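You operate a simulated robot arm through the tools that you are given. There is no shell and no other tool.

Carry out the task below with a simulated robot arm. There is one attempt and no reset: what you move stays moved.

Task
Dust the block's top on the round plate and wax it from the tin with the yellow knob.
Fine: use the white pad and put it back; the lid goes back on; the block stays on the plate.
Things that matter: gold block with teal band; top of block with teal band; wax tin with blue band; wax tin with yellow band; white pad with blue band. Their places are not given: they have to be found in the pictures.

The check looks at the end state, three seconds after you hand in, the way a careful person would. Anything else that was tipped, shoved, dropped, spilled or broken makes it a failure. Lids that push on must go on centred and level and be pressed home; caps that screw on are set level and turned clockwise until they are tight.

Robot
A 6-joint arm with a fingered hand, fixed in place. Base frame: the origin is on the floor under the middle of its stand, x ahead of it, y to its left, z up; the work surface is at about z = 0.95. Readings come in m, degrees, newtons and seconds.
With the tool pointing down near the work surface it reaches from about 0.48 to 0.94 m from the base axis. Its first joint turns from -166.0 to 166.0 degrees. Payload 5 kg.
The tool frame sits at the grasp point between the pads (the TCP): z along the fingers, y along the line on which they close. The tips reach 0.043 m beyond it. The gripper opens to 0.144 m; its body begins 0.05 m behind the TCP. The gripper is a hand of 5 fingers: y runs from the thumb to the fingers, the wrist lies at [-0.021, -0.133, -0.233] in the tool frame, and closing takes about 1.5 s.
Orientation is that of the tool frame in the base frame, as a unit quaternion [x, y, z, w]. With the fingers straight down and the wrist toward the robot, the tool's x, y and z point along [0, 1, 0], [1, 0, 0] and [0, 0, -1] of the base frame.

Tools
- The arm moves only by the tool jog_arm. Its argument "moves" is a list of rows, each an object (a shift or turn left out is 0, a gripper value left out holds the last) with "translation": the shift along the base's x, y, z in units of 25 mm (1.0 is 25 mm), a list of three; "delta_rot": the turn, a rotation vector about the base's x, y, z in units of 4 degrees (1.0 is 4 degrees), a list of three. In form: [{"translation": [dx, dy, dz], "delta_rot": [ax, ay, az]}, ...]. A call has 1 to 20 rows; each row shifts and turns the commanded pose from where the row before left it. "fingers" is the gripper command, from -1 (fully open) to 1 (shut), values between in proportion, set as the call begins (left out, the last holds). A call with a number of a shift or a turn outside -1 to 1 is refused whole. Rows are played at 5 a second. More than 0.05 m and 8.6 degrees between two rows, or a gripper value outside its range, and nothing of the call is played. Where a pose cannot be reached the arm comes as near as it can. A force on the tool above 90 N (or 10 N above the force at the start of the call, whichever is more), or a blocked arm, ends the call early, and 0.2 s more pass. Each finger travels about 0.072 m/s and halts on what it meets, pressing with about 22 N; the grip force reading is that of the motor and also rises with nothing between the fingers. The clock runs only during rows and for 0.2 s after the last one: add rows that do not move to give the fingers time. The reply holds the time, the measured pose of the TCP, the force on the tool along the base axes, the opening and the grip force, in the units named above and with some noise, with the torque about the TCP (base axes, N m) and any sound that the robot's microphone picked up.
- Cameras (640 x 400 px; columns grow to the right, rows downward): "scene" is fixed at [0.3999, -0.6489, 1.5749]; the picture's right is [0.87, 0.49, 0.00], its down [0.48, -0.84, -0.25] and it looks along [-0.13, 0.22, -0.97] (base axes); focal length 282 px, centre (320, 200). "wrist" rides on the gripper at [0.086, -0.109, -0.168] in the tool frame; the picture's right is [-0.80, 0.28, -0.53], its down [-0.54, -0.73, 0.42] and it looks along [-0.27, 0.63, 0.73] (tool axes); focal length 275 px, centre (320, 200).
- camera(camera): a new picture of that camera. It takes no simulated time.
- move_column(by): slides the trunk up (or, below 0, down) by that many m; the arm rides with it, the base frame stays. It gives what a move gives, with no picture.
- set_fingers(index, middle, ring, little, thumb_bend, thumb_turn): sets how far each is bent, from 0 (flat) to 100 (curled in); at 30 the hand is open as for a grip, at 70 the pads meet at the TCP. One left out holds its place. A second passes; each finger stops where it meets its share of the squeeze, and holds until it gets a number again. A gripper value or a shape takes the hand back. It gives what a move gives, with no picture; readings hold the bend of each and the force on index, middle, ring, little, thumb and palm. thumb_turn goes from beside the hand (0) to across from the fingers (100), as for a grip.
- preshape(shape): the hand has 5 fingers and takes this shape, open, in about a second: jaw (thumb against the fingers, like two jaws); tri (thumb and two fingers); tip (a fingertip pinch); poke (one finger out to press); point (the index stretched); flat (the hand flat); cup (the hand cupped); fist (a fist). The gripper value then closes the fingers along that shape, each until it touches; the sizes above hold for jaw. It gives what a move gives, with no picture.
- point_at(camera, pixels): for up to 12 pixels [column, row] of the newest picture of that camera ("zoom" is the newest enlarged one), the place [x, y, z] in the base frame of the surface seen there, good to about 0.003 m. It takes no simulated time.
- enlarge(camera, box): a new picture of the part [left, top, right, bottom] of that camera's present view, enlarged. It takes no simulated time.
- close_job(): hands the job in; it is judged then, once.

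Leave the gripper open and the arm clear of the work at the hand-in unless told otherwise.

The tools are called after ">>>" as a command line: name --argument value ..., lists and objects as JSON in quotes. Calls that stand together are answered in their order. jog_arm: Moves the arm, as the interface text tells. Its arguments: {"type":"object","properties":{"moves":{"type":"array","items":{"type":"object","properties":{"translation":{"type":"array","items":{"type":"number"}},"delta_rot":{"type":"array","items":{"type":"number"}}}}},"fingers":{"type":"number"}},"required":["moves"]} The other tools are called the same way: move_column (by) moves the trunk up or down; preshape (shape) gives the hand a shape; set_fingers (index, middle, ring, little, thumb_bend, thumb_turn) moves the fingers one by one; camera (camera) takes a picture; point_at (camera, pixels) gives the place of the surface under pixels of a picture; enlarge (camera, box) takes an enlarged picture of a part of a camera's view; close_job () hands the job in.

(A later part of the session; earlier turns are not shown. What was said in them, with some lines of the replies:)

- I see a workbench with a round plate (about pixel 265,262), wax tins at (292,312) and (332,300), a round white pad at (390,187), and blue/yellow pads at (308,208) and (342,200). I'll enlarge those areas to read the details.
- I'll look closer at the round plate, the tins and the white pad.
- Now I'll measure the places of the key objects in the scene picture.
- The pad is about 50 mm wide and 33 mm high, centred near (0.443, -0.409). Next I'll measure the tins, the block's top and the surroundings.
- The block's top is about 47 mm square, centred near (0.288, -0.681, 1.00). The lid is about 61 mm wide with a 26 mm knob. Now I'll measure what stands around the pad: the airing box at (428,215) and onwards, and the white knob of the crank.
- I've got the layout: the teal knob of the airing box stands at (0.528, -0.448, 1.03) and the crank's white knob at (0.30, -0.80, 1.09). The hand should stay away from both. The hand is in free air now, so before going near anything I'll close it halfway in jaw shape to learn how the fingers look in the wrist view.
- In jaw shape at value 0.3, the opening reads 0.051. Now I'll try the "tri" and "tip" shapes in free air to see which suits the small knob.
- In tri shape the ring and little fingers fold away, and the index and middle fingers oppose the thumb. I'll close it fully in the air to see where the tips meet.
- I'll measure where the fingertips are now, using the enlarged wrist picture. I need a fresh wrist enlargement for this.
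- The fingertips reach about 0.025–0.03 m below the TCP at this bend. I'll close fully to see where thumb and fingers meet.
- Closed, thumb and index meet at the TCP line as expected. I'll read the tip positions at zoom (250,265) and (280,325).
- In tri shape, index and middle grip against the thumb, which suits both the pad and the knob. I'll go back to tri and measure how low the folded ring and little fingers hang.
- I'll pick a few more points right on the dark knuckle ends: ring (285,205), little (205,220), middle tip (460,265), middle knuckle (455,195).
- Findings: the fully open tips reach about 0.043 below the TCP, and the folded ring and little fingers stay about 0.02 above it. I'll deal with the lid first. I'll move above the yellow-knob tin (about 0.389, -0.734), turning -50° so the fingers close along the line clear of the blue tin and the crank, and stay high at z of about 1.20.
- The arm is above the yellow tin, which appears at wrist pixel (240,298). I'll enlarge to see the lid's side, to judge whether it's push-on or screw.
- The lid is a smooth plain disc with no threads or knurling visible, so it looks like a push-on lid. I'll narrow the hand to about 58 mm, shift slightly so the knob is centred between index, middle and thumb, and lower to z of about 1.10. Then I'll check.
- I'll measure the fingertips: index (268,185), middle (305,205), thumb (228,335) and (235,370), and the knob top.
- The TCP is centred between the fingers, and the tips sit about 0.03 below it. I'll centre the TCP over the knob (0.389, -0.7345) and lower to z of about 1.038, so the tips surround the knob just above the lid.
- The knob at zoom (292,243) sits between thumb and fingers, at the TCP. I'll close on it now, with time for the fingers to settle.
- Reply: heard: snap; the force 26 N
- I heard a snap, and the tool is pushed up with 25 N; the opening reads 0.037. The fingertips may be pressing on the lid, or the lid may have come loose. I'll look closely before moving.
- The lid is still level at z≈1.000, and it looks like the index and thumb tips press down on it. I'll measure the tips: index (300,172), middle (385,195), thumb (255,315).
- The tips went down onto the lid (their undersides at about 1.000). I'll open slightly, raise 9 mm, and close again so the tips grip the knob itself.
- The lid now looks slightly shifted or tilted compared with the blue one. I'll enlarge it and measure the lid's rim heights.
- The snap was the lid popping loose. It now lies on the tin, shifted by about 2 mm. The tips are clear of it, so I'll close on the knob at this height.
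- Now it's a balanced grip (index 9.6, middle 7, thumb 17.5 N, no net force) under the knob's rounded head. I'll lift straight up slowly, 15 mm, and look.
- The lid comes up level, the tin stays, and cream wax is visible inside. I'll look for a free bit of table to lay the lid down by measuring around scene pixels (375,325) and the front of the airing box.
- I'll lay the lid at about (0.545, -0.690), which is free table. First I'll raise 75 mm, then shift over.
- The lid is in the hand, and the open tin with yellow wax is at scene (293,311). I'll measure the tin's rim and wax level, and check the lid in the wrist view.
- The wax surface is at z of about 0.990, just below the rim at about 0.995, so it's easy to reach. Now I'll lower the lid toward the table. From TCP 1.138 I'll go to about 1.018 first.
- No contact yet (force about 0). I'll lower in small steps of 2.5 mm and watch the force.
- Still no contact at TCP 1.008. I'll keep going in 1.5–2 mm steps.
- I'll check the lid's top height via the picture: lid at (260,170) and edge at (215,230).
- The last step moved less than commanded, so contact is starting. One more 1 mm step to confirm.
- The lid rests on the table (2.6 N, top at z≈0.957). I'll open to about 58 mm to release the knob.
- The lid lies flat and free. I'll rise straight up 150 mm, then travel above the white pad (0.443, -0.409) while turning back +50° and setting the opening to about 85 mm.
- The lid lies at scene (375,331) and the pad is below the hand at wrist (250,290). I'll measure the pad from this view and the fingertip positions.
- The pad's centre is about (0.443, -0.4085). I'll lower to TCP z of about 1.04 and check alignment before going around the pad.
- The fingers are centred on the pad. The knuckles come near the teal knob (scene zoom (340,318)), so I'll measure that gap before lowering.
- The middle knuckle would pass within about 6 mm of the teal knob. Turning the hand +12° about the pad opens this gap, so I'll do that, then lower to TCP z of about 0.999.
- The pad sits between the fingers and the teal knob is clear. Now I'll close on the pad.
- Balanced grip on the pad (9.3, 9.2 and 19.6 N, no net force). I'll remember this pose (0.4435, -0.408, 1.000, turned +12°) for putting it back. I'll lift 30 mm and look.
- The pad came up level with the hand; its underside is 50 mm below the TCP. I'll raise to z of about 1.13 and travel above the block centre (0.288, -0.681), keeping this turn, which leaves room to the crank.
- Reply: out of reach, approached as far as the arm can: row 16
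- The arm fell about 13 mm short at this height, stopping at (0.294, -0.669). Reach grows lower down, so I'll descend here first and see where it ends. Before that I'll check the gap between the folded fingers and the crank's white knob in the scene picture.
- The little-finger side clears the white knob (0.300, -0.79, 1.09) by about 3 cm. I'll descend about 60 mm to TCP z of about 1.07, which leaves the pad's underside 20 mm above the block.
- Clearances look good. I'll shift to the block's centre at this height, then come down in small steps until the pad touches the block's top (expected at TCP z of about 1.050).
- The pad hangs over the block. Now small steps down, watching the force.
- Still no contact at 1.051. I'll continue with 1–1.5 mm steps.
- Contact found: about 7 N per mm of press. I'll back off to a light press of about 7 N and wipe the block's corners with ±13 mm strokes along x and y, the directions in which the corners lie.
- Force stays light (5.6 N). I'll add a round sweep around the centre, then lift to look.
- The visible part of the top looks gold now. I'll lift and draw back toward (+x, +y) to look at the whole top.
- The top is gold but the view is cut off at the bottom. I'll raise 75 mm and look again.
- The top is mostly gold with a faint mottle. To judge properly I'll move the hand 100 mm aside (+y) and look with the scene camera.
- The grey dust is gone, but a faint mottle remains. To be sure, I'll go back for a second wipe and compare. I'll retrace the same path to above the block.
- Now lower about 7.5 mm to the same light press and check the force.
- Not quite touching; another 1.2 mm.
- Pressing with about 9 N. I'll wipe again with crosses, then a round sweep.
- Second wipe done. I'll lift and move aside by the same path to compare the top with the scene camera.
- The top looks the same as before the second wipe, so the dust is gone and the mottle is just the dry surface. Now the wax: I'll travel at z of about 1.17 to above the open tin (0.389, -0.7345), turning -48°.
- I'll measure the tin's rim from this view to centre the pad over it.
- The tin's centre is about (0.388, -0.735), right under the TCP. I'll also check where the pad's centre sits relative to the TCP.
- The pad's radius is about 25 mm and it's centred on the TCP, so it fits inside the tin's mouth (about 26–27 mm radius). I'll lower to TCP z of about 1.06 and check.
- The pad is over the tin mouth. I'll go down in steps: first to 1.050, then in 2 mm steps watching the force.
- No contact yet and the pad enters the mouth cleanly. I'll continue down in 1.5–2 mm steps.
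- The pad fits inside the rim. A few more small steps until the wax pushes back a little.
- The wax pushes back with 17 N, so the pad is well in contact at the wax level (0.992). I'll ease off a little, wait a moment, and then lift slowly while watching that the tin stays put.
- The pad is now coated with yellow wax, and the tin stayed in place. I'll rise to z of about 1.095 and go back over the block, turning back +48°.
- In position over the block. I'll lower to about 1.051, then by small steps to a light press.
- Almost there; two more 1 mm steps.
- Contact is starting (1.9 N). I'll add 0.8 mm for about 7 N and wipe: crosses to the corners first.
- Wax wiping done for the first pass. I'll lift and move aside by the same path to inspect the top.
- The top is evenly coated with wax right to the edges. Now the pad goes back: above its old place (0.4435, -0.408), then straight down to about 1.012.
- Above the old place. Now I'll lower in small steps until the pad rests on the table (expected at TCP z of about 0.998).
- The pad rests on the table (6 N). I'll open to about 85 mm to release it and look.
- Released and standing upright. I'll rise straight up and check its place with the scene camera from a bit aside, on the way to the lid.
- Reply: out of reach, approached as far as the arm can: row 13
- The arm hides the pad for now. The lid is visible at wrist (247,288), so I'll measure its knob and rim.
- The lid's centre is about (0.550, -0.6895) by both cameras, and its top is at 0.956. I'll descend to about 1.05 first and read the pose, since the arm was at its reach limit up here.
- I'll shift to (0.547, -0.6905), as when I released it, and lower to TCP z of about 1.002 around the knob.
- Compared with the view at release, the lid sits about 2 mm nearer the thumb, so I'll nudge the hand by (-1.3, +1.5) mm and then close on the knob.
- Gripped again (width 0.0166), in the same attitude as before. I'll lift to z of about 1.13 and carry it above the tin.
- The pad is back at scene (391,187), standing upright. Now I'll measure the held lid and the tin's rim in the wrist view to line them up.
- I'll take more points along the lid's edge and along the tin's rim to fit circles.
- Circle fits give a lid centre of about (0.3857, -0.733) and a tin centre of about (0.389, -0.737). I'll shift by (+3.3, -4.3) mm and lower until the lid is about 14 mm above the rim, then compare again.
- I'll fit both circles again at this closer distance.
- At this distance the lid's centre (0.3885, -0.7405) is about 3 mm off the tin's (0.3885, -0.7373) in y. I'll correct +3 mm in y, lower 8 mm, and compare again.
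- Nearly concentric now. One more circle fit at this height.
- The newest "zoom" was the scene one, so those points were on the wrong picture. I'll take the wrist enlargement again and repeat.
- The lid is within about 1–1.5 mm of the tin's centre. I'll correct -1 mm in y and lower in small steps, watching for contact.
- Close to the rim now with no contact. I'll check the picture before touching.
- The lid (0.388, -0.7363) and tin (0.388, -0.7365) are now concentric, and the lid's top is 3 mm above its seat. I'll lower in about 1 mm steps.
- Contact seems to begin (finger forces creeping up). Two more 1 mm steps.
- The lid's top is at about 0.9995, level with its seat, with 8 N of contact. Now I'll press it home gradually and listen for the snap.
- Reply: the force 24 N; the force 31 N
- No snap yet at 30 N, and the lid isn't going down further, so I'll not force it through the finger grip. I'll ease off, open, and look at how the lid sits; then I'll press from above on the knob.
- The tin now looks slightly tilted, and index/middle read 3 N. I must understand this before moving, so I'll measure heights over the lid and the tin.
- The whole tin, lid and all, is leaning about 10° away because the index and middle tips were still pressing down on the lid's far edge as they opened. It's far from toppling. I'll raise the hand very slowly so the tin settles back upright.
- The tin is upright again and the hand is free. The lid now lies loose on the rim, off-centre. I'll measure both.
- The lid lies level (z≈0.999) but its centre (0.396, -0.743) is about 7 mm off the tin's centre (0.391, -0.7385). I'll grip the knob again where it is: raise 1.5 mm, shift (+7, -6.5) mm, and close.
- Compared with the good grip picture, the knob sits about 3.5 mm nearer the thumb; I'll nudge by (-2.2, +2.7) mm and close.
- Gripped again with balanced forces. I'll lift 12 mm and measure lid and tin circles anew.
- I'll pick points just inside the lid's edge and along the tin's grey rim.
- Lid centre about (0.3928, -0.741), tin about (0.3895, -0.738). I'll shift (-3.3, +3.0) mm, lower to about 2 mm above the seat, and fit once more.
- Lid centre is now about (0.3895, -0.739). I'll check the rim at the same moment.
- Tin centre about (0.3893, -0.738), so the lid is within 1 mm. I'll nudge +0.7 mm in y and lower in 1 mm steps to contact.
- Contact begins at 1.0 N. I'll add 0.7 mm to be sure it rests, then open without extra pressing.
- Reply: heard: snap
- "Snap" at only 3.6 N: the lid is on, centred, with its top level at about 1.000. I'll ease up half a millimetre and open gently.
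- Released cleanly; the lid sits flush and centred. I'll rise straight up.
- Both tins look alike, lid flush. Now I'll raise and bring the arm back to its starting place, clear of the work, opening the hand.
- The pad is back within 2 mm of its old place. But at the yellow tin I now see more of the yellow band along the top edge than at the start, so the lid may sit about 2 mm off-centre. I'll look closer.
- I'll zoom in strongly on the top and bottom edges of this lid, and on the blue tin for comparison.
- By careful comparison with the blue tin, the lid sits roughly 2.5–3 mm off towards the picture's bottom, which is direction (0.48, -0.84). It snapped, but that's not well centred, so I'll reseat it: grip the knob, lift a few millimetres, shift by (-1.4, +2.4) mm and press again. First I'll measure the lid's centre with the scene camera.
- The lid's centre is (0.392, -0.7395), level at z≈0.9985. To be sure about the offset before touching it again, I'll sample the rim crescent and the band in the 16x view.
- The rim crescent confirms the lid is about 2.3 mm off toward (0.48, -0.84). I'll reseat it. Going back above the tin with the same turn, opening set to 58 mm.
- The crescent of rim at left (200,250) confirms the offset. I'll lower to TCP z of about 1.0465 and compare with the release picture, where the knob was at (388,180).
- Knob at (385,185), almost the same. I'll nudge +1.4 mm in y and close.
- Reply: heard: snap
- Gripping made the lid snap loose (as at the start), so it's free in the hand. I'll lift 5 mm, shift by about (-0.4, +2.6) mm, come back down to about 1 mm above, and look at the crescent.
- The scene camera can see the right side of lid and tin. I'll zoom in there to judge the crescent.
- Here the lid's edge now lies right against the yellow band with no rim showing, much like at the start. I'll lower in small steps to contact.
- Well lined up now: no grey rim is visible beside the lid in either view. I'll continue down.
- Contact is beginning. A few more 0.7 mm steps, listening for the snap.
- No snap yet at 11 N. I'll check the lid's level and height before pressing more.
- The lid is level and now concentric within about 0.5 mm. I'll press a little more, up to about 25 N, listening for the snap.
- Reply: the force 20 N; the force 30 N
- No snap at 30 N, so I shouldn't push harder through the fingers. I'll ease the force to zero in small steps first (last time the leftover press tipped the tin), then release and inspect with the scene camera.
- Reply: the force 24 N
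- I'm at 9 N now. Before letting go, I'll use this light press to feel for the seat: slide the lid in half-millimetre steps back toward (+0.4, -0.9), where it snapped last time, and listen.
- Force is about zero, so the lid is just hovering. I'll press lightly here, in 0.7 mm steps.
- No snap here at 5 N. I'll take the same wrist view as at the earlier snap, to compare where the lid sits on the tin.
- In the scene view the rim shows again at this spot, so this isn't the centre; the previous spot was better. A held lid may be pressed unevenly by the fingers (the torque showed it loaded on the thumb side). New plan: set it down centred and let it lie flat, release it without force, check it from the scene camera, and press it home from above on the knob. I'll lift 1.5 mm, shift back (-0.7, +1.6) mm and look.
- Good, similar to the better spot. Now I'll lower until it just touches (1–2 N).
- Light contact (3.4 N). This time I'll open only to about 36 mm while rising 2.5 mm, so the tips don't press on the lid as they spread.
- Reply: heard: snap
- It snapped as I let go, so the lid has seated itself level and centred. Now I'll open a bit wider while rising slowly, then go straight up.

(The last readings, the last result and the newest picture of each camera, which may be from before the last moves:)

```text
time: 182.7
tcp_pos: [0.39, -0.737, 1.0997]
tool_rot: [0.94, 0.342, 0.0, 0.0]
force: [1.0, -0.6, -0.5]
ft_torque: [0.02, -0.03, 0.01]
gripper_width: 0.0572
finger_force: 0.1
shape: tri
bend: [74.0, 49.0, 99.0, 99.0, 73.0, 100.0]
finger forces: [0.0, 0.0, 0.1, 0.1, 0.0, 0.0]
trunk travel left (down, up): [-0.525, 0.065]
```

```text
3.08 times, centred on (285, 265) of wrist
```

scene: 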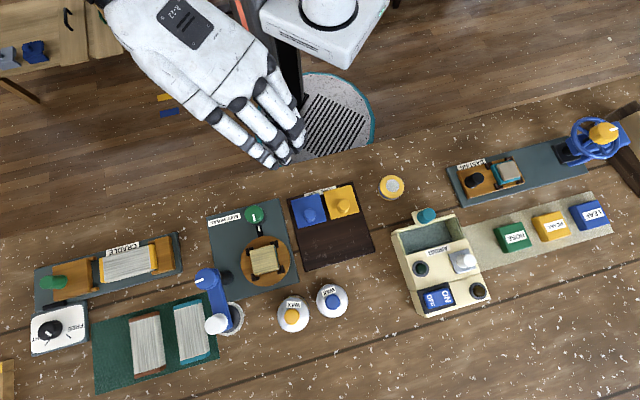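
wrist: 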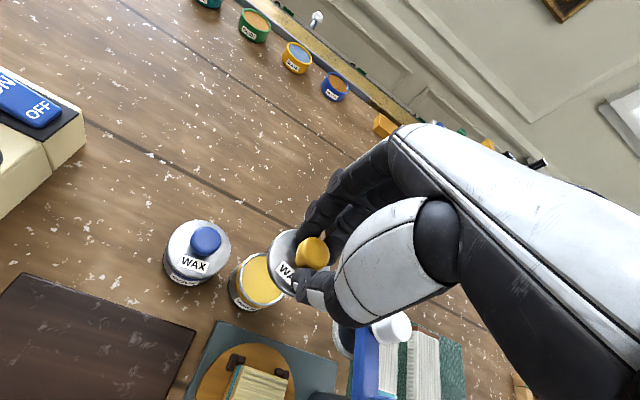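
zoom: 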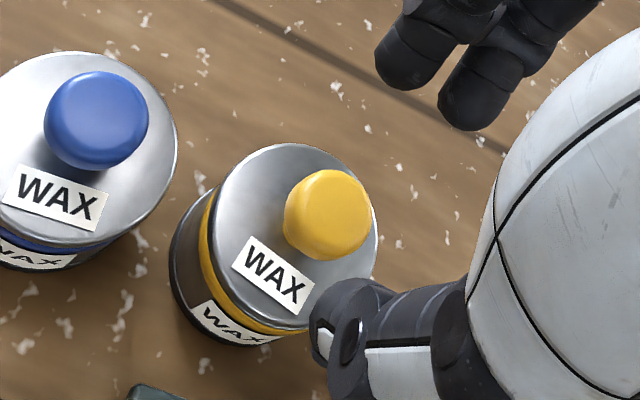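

The lid now looks flush with no rim showing. I'll rise and park the arm, then check from the scene camera.

>>> jog_arm --moves '[{"translation": [0, 0, 1]}, {"translation": [0, 0, 1]}, {"translation": [0, 0, 1]}, {"translation": [0, 0, 1]}, {"translation": [0, 0, 0.75]}, {"translation": [-0.609, 0.748, 0], "delta_rot": [0, 0, 0.96]}, {"translation": [-0.609, 0.748, 0], "delta_rot": [0, 0, 0.96]}, {"translation": [-0.609, 0.748, 0], "delta_rot": [0, 0, 0.96]}, {"translation": [-0.609, 0.748, 0], "delta_rot": [0, 0, 0.96]}, {"translation": [-0.609, 0.748, 0], "delta_rot": [0, 0, 0.96]}, {"translation": [-0.609, 0.748, 0], "delta_rot": [0, 0, 0.96]}, {"translation": [-0.609, 0.748, 0], "delta_rot": [0, 0, 0.96]}, {"translation": [-0.609, 0.748, 0], "delta_rot": [0, 0, 0.96]}, {"translation": [-0.609, 0.748, 0], "delta_rot": [0, 0, 0.96]}, {"translation": [-0.609, 0.748, 0], "delta_rot": [0, 0, 0.96]}, {"translation": [-0.609, 0.748, 0], "delta_rot": [0, 0, 0.96]}, {"translation": [-0.609, 0.748, 0], "delta_rot": [0, 0, 0.96]}, {"translation": [-0.609, 0.748, 0], "delta_rot": [0, 0, 0.96]}, {}]'

>>> enlarge --camera "scene" --box '[270, 280, 355, 335]'

>>> enlarge --camera "scene" --box '[276, 292, 312, 308]'

>>> enlarge --camera "scene" --box '[273, 290, 313, 335]'

>>> point_at --camera "zoom" --pixels '[[190, 222], [455, 222], [323, 85], [323, 350], [225, 130], [420, 310], [225, 310], [420, 130]]'

```text
time: 186.7
tcp_pos: [0.1897, -0.4934, 1.2162]
tool_rot: [0.707, 0.707, 0.0, 0.0]
force: [0.3, -0.4, 0.7]
ft_torque: [-0.03, 0.0, 0.02]
gripper_width: 0.0571
finger_force: 0.0
shape: tri
bend: [74.0, 49.0, 99.0, 99.0, 73.0, 100.0]
finger forces: [0.0, 0.0, 0.1, 0.0, 0.1, 0.0]
trunk travel left (down, up): [-0.525, 0.065]
```

```text
7.27 times, centred on (312, 308) of scene
```

zoom: 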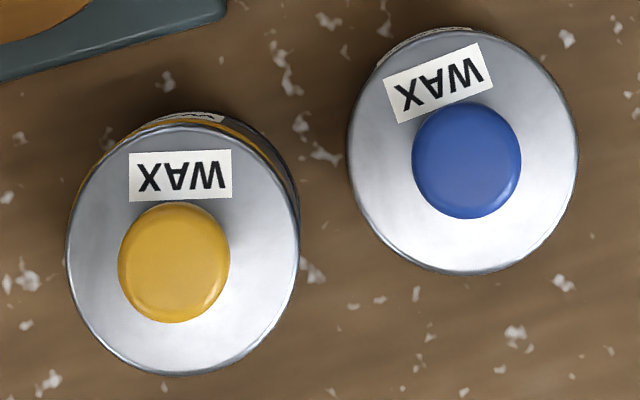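

```text
16.00 times, centred on (294, 300) of scene
```

zoom: 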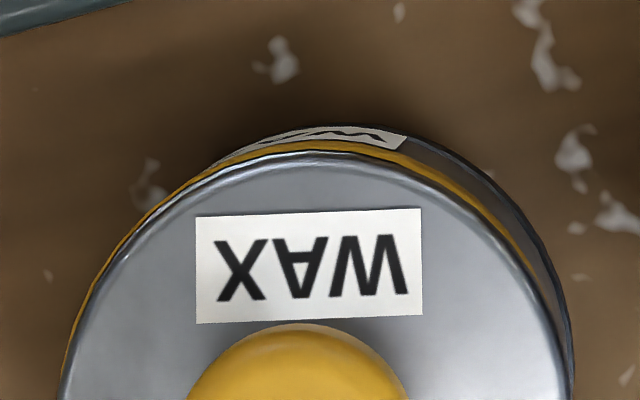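

```text
8.89 times, centred on (293, 312) of scene
```

zoom: 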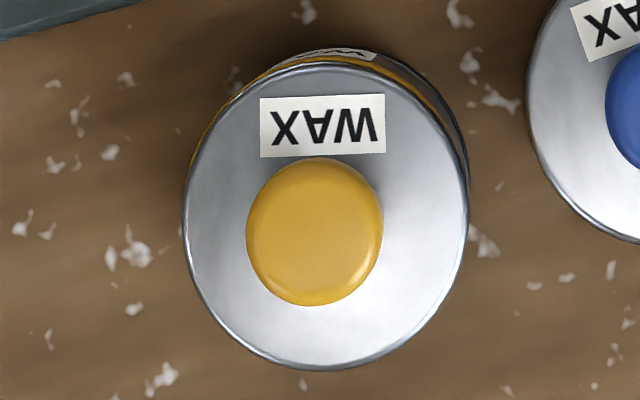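

```text
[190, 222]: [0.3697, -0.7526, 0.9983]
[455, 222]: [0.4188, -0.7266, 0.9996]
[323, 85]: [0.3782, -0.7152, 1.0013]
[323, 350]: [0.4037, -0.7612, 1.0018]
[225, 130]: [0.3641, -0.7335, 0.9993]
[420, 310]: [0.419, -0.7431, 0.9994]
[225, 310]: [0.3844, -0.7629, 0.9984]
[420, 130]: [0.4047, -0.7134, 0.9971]
```

Now the lid covers the rim evenly: no grey crescent is visible, it's level at z≈0.9995 as at the start, and it snapped. I'll open the hand fully and take a last look at everything.

>>> preshape --shape "jaw"

>>> camera --camera "scene"

>>> enlarge --camera "scene" --box '[190, 170, 410, 350]'

>>> enlarge --camera "scene" --box '[225, 225, 305, 285]'

```text
time: 187.6
tcp_pos: [0.1907, -0.4926, 1.2169]
tool_rot: [0.708, 0.706, 0.0, 0.0]
force: [0.4, 0.8, 0.2]
ft_torque: [0.03, 0.01, -0.03]
gripper_width: 0.1438
finger_force: 0.0
shape: jaw
bend: [30.0, 30.0, 30.0, 30.0, 30.0, 98.0]
finger forces: [0.1, 0.0, 0.1, 0.1, 0.0, 0.0]
trunk travel left (down, up): [-0.525, 0.065]
```

```text
taken
```

scene: 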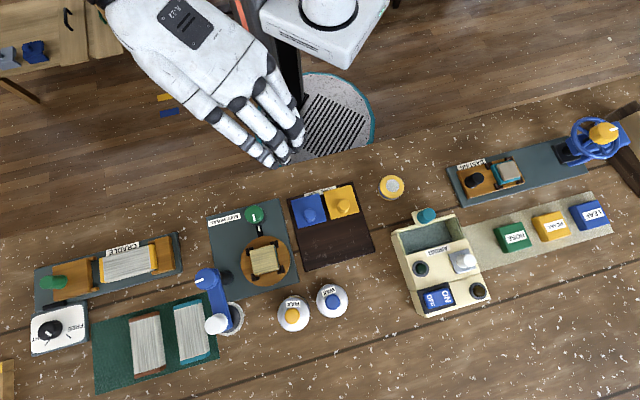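

```text
2.22 times, centred on (300, 260) of scene
```

zoom: 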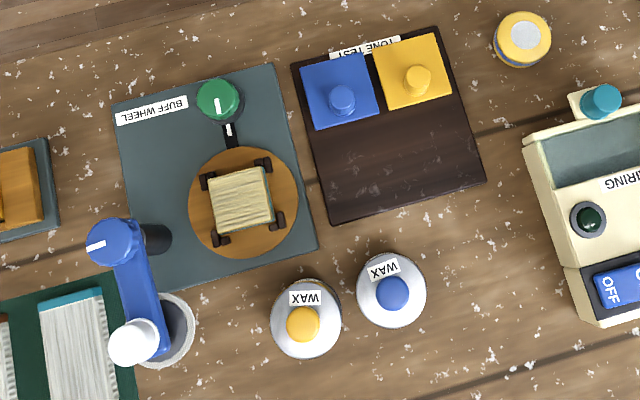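

```text
6.67 times, centred on (265, 255) of scene
```

zoom: 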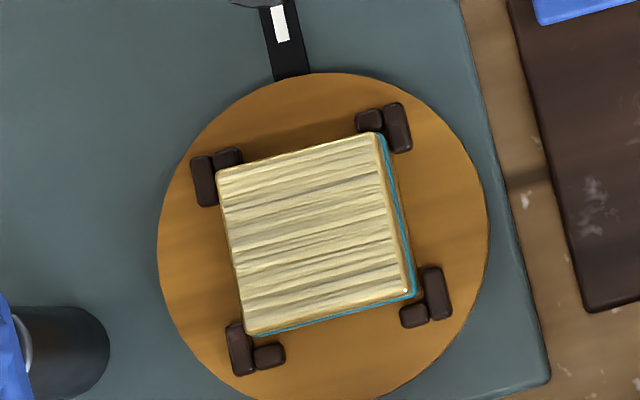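

Last check of the pictures:
- **Block:** it is on the round plate between its corner clips, its top evenly waxed.
- **Pad:** it stands at its old place at (391,187).
- **Yellow tin:** the lid is back on, level and snapped.
- **Everything else:** nothing else has moved, the hand is open and the arm is clear.

I'm handing in.

>>> close_job

```text
The job is handed in.
```

I dusted and waxed the top of the block on the round plate and handed the job in; I don't have the result of the check yet.

- **Block:** I wiped the grey dust off with the white pad, then dipped the pad in the yellow-knob tin and coated the whole top. The block is still on the plate between its corner clips.
- **Pad:** it's back within about 2 mm of where it stood, upright. It now has wax on it.
- **Lid:** it's back on the yellow tin, level, and it snapped into place. It may sit about 1 mm off centre.
- **Yellow tin:** while I was refitting the lid, the tin leaned over about 10° and settled back upright. I saw no wax spilled. It now stands about 5 mm from where it started.

The other objects look unmoved in the last picture. The hand is open and the arm is back at its starting place.
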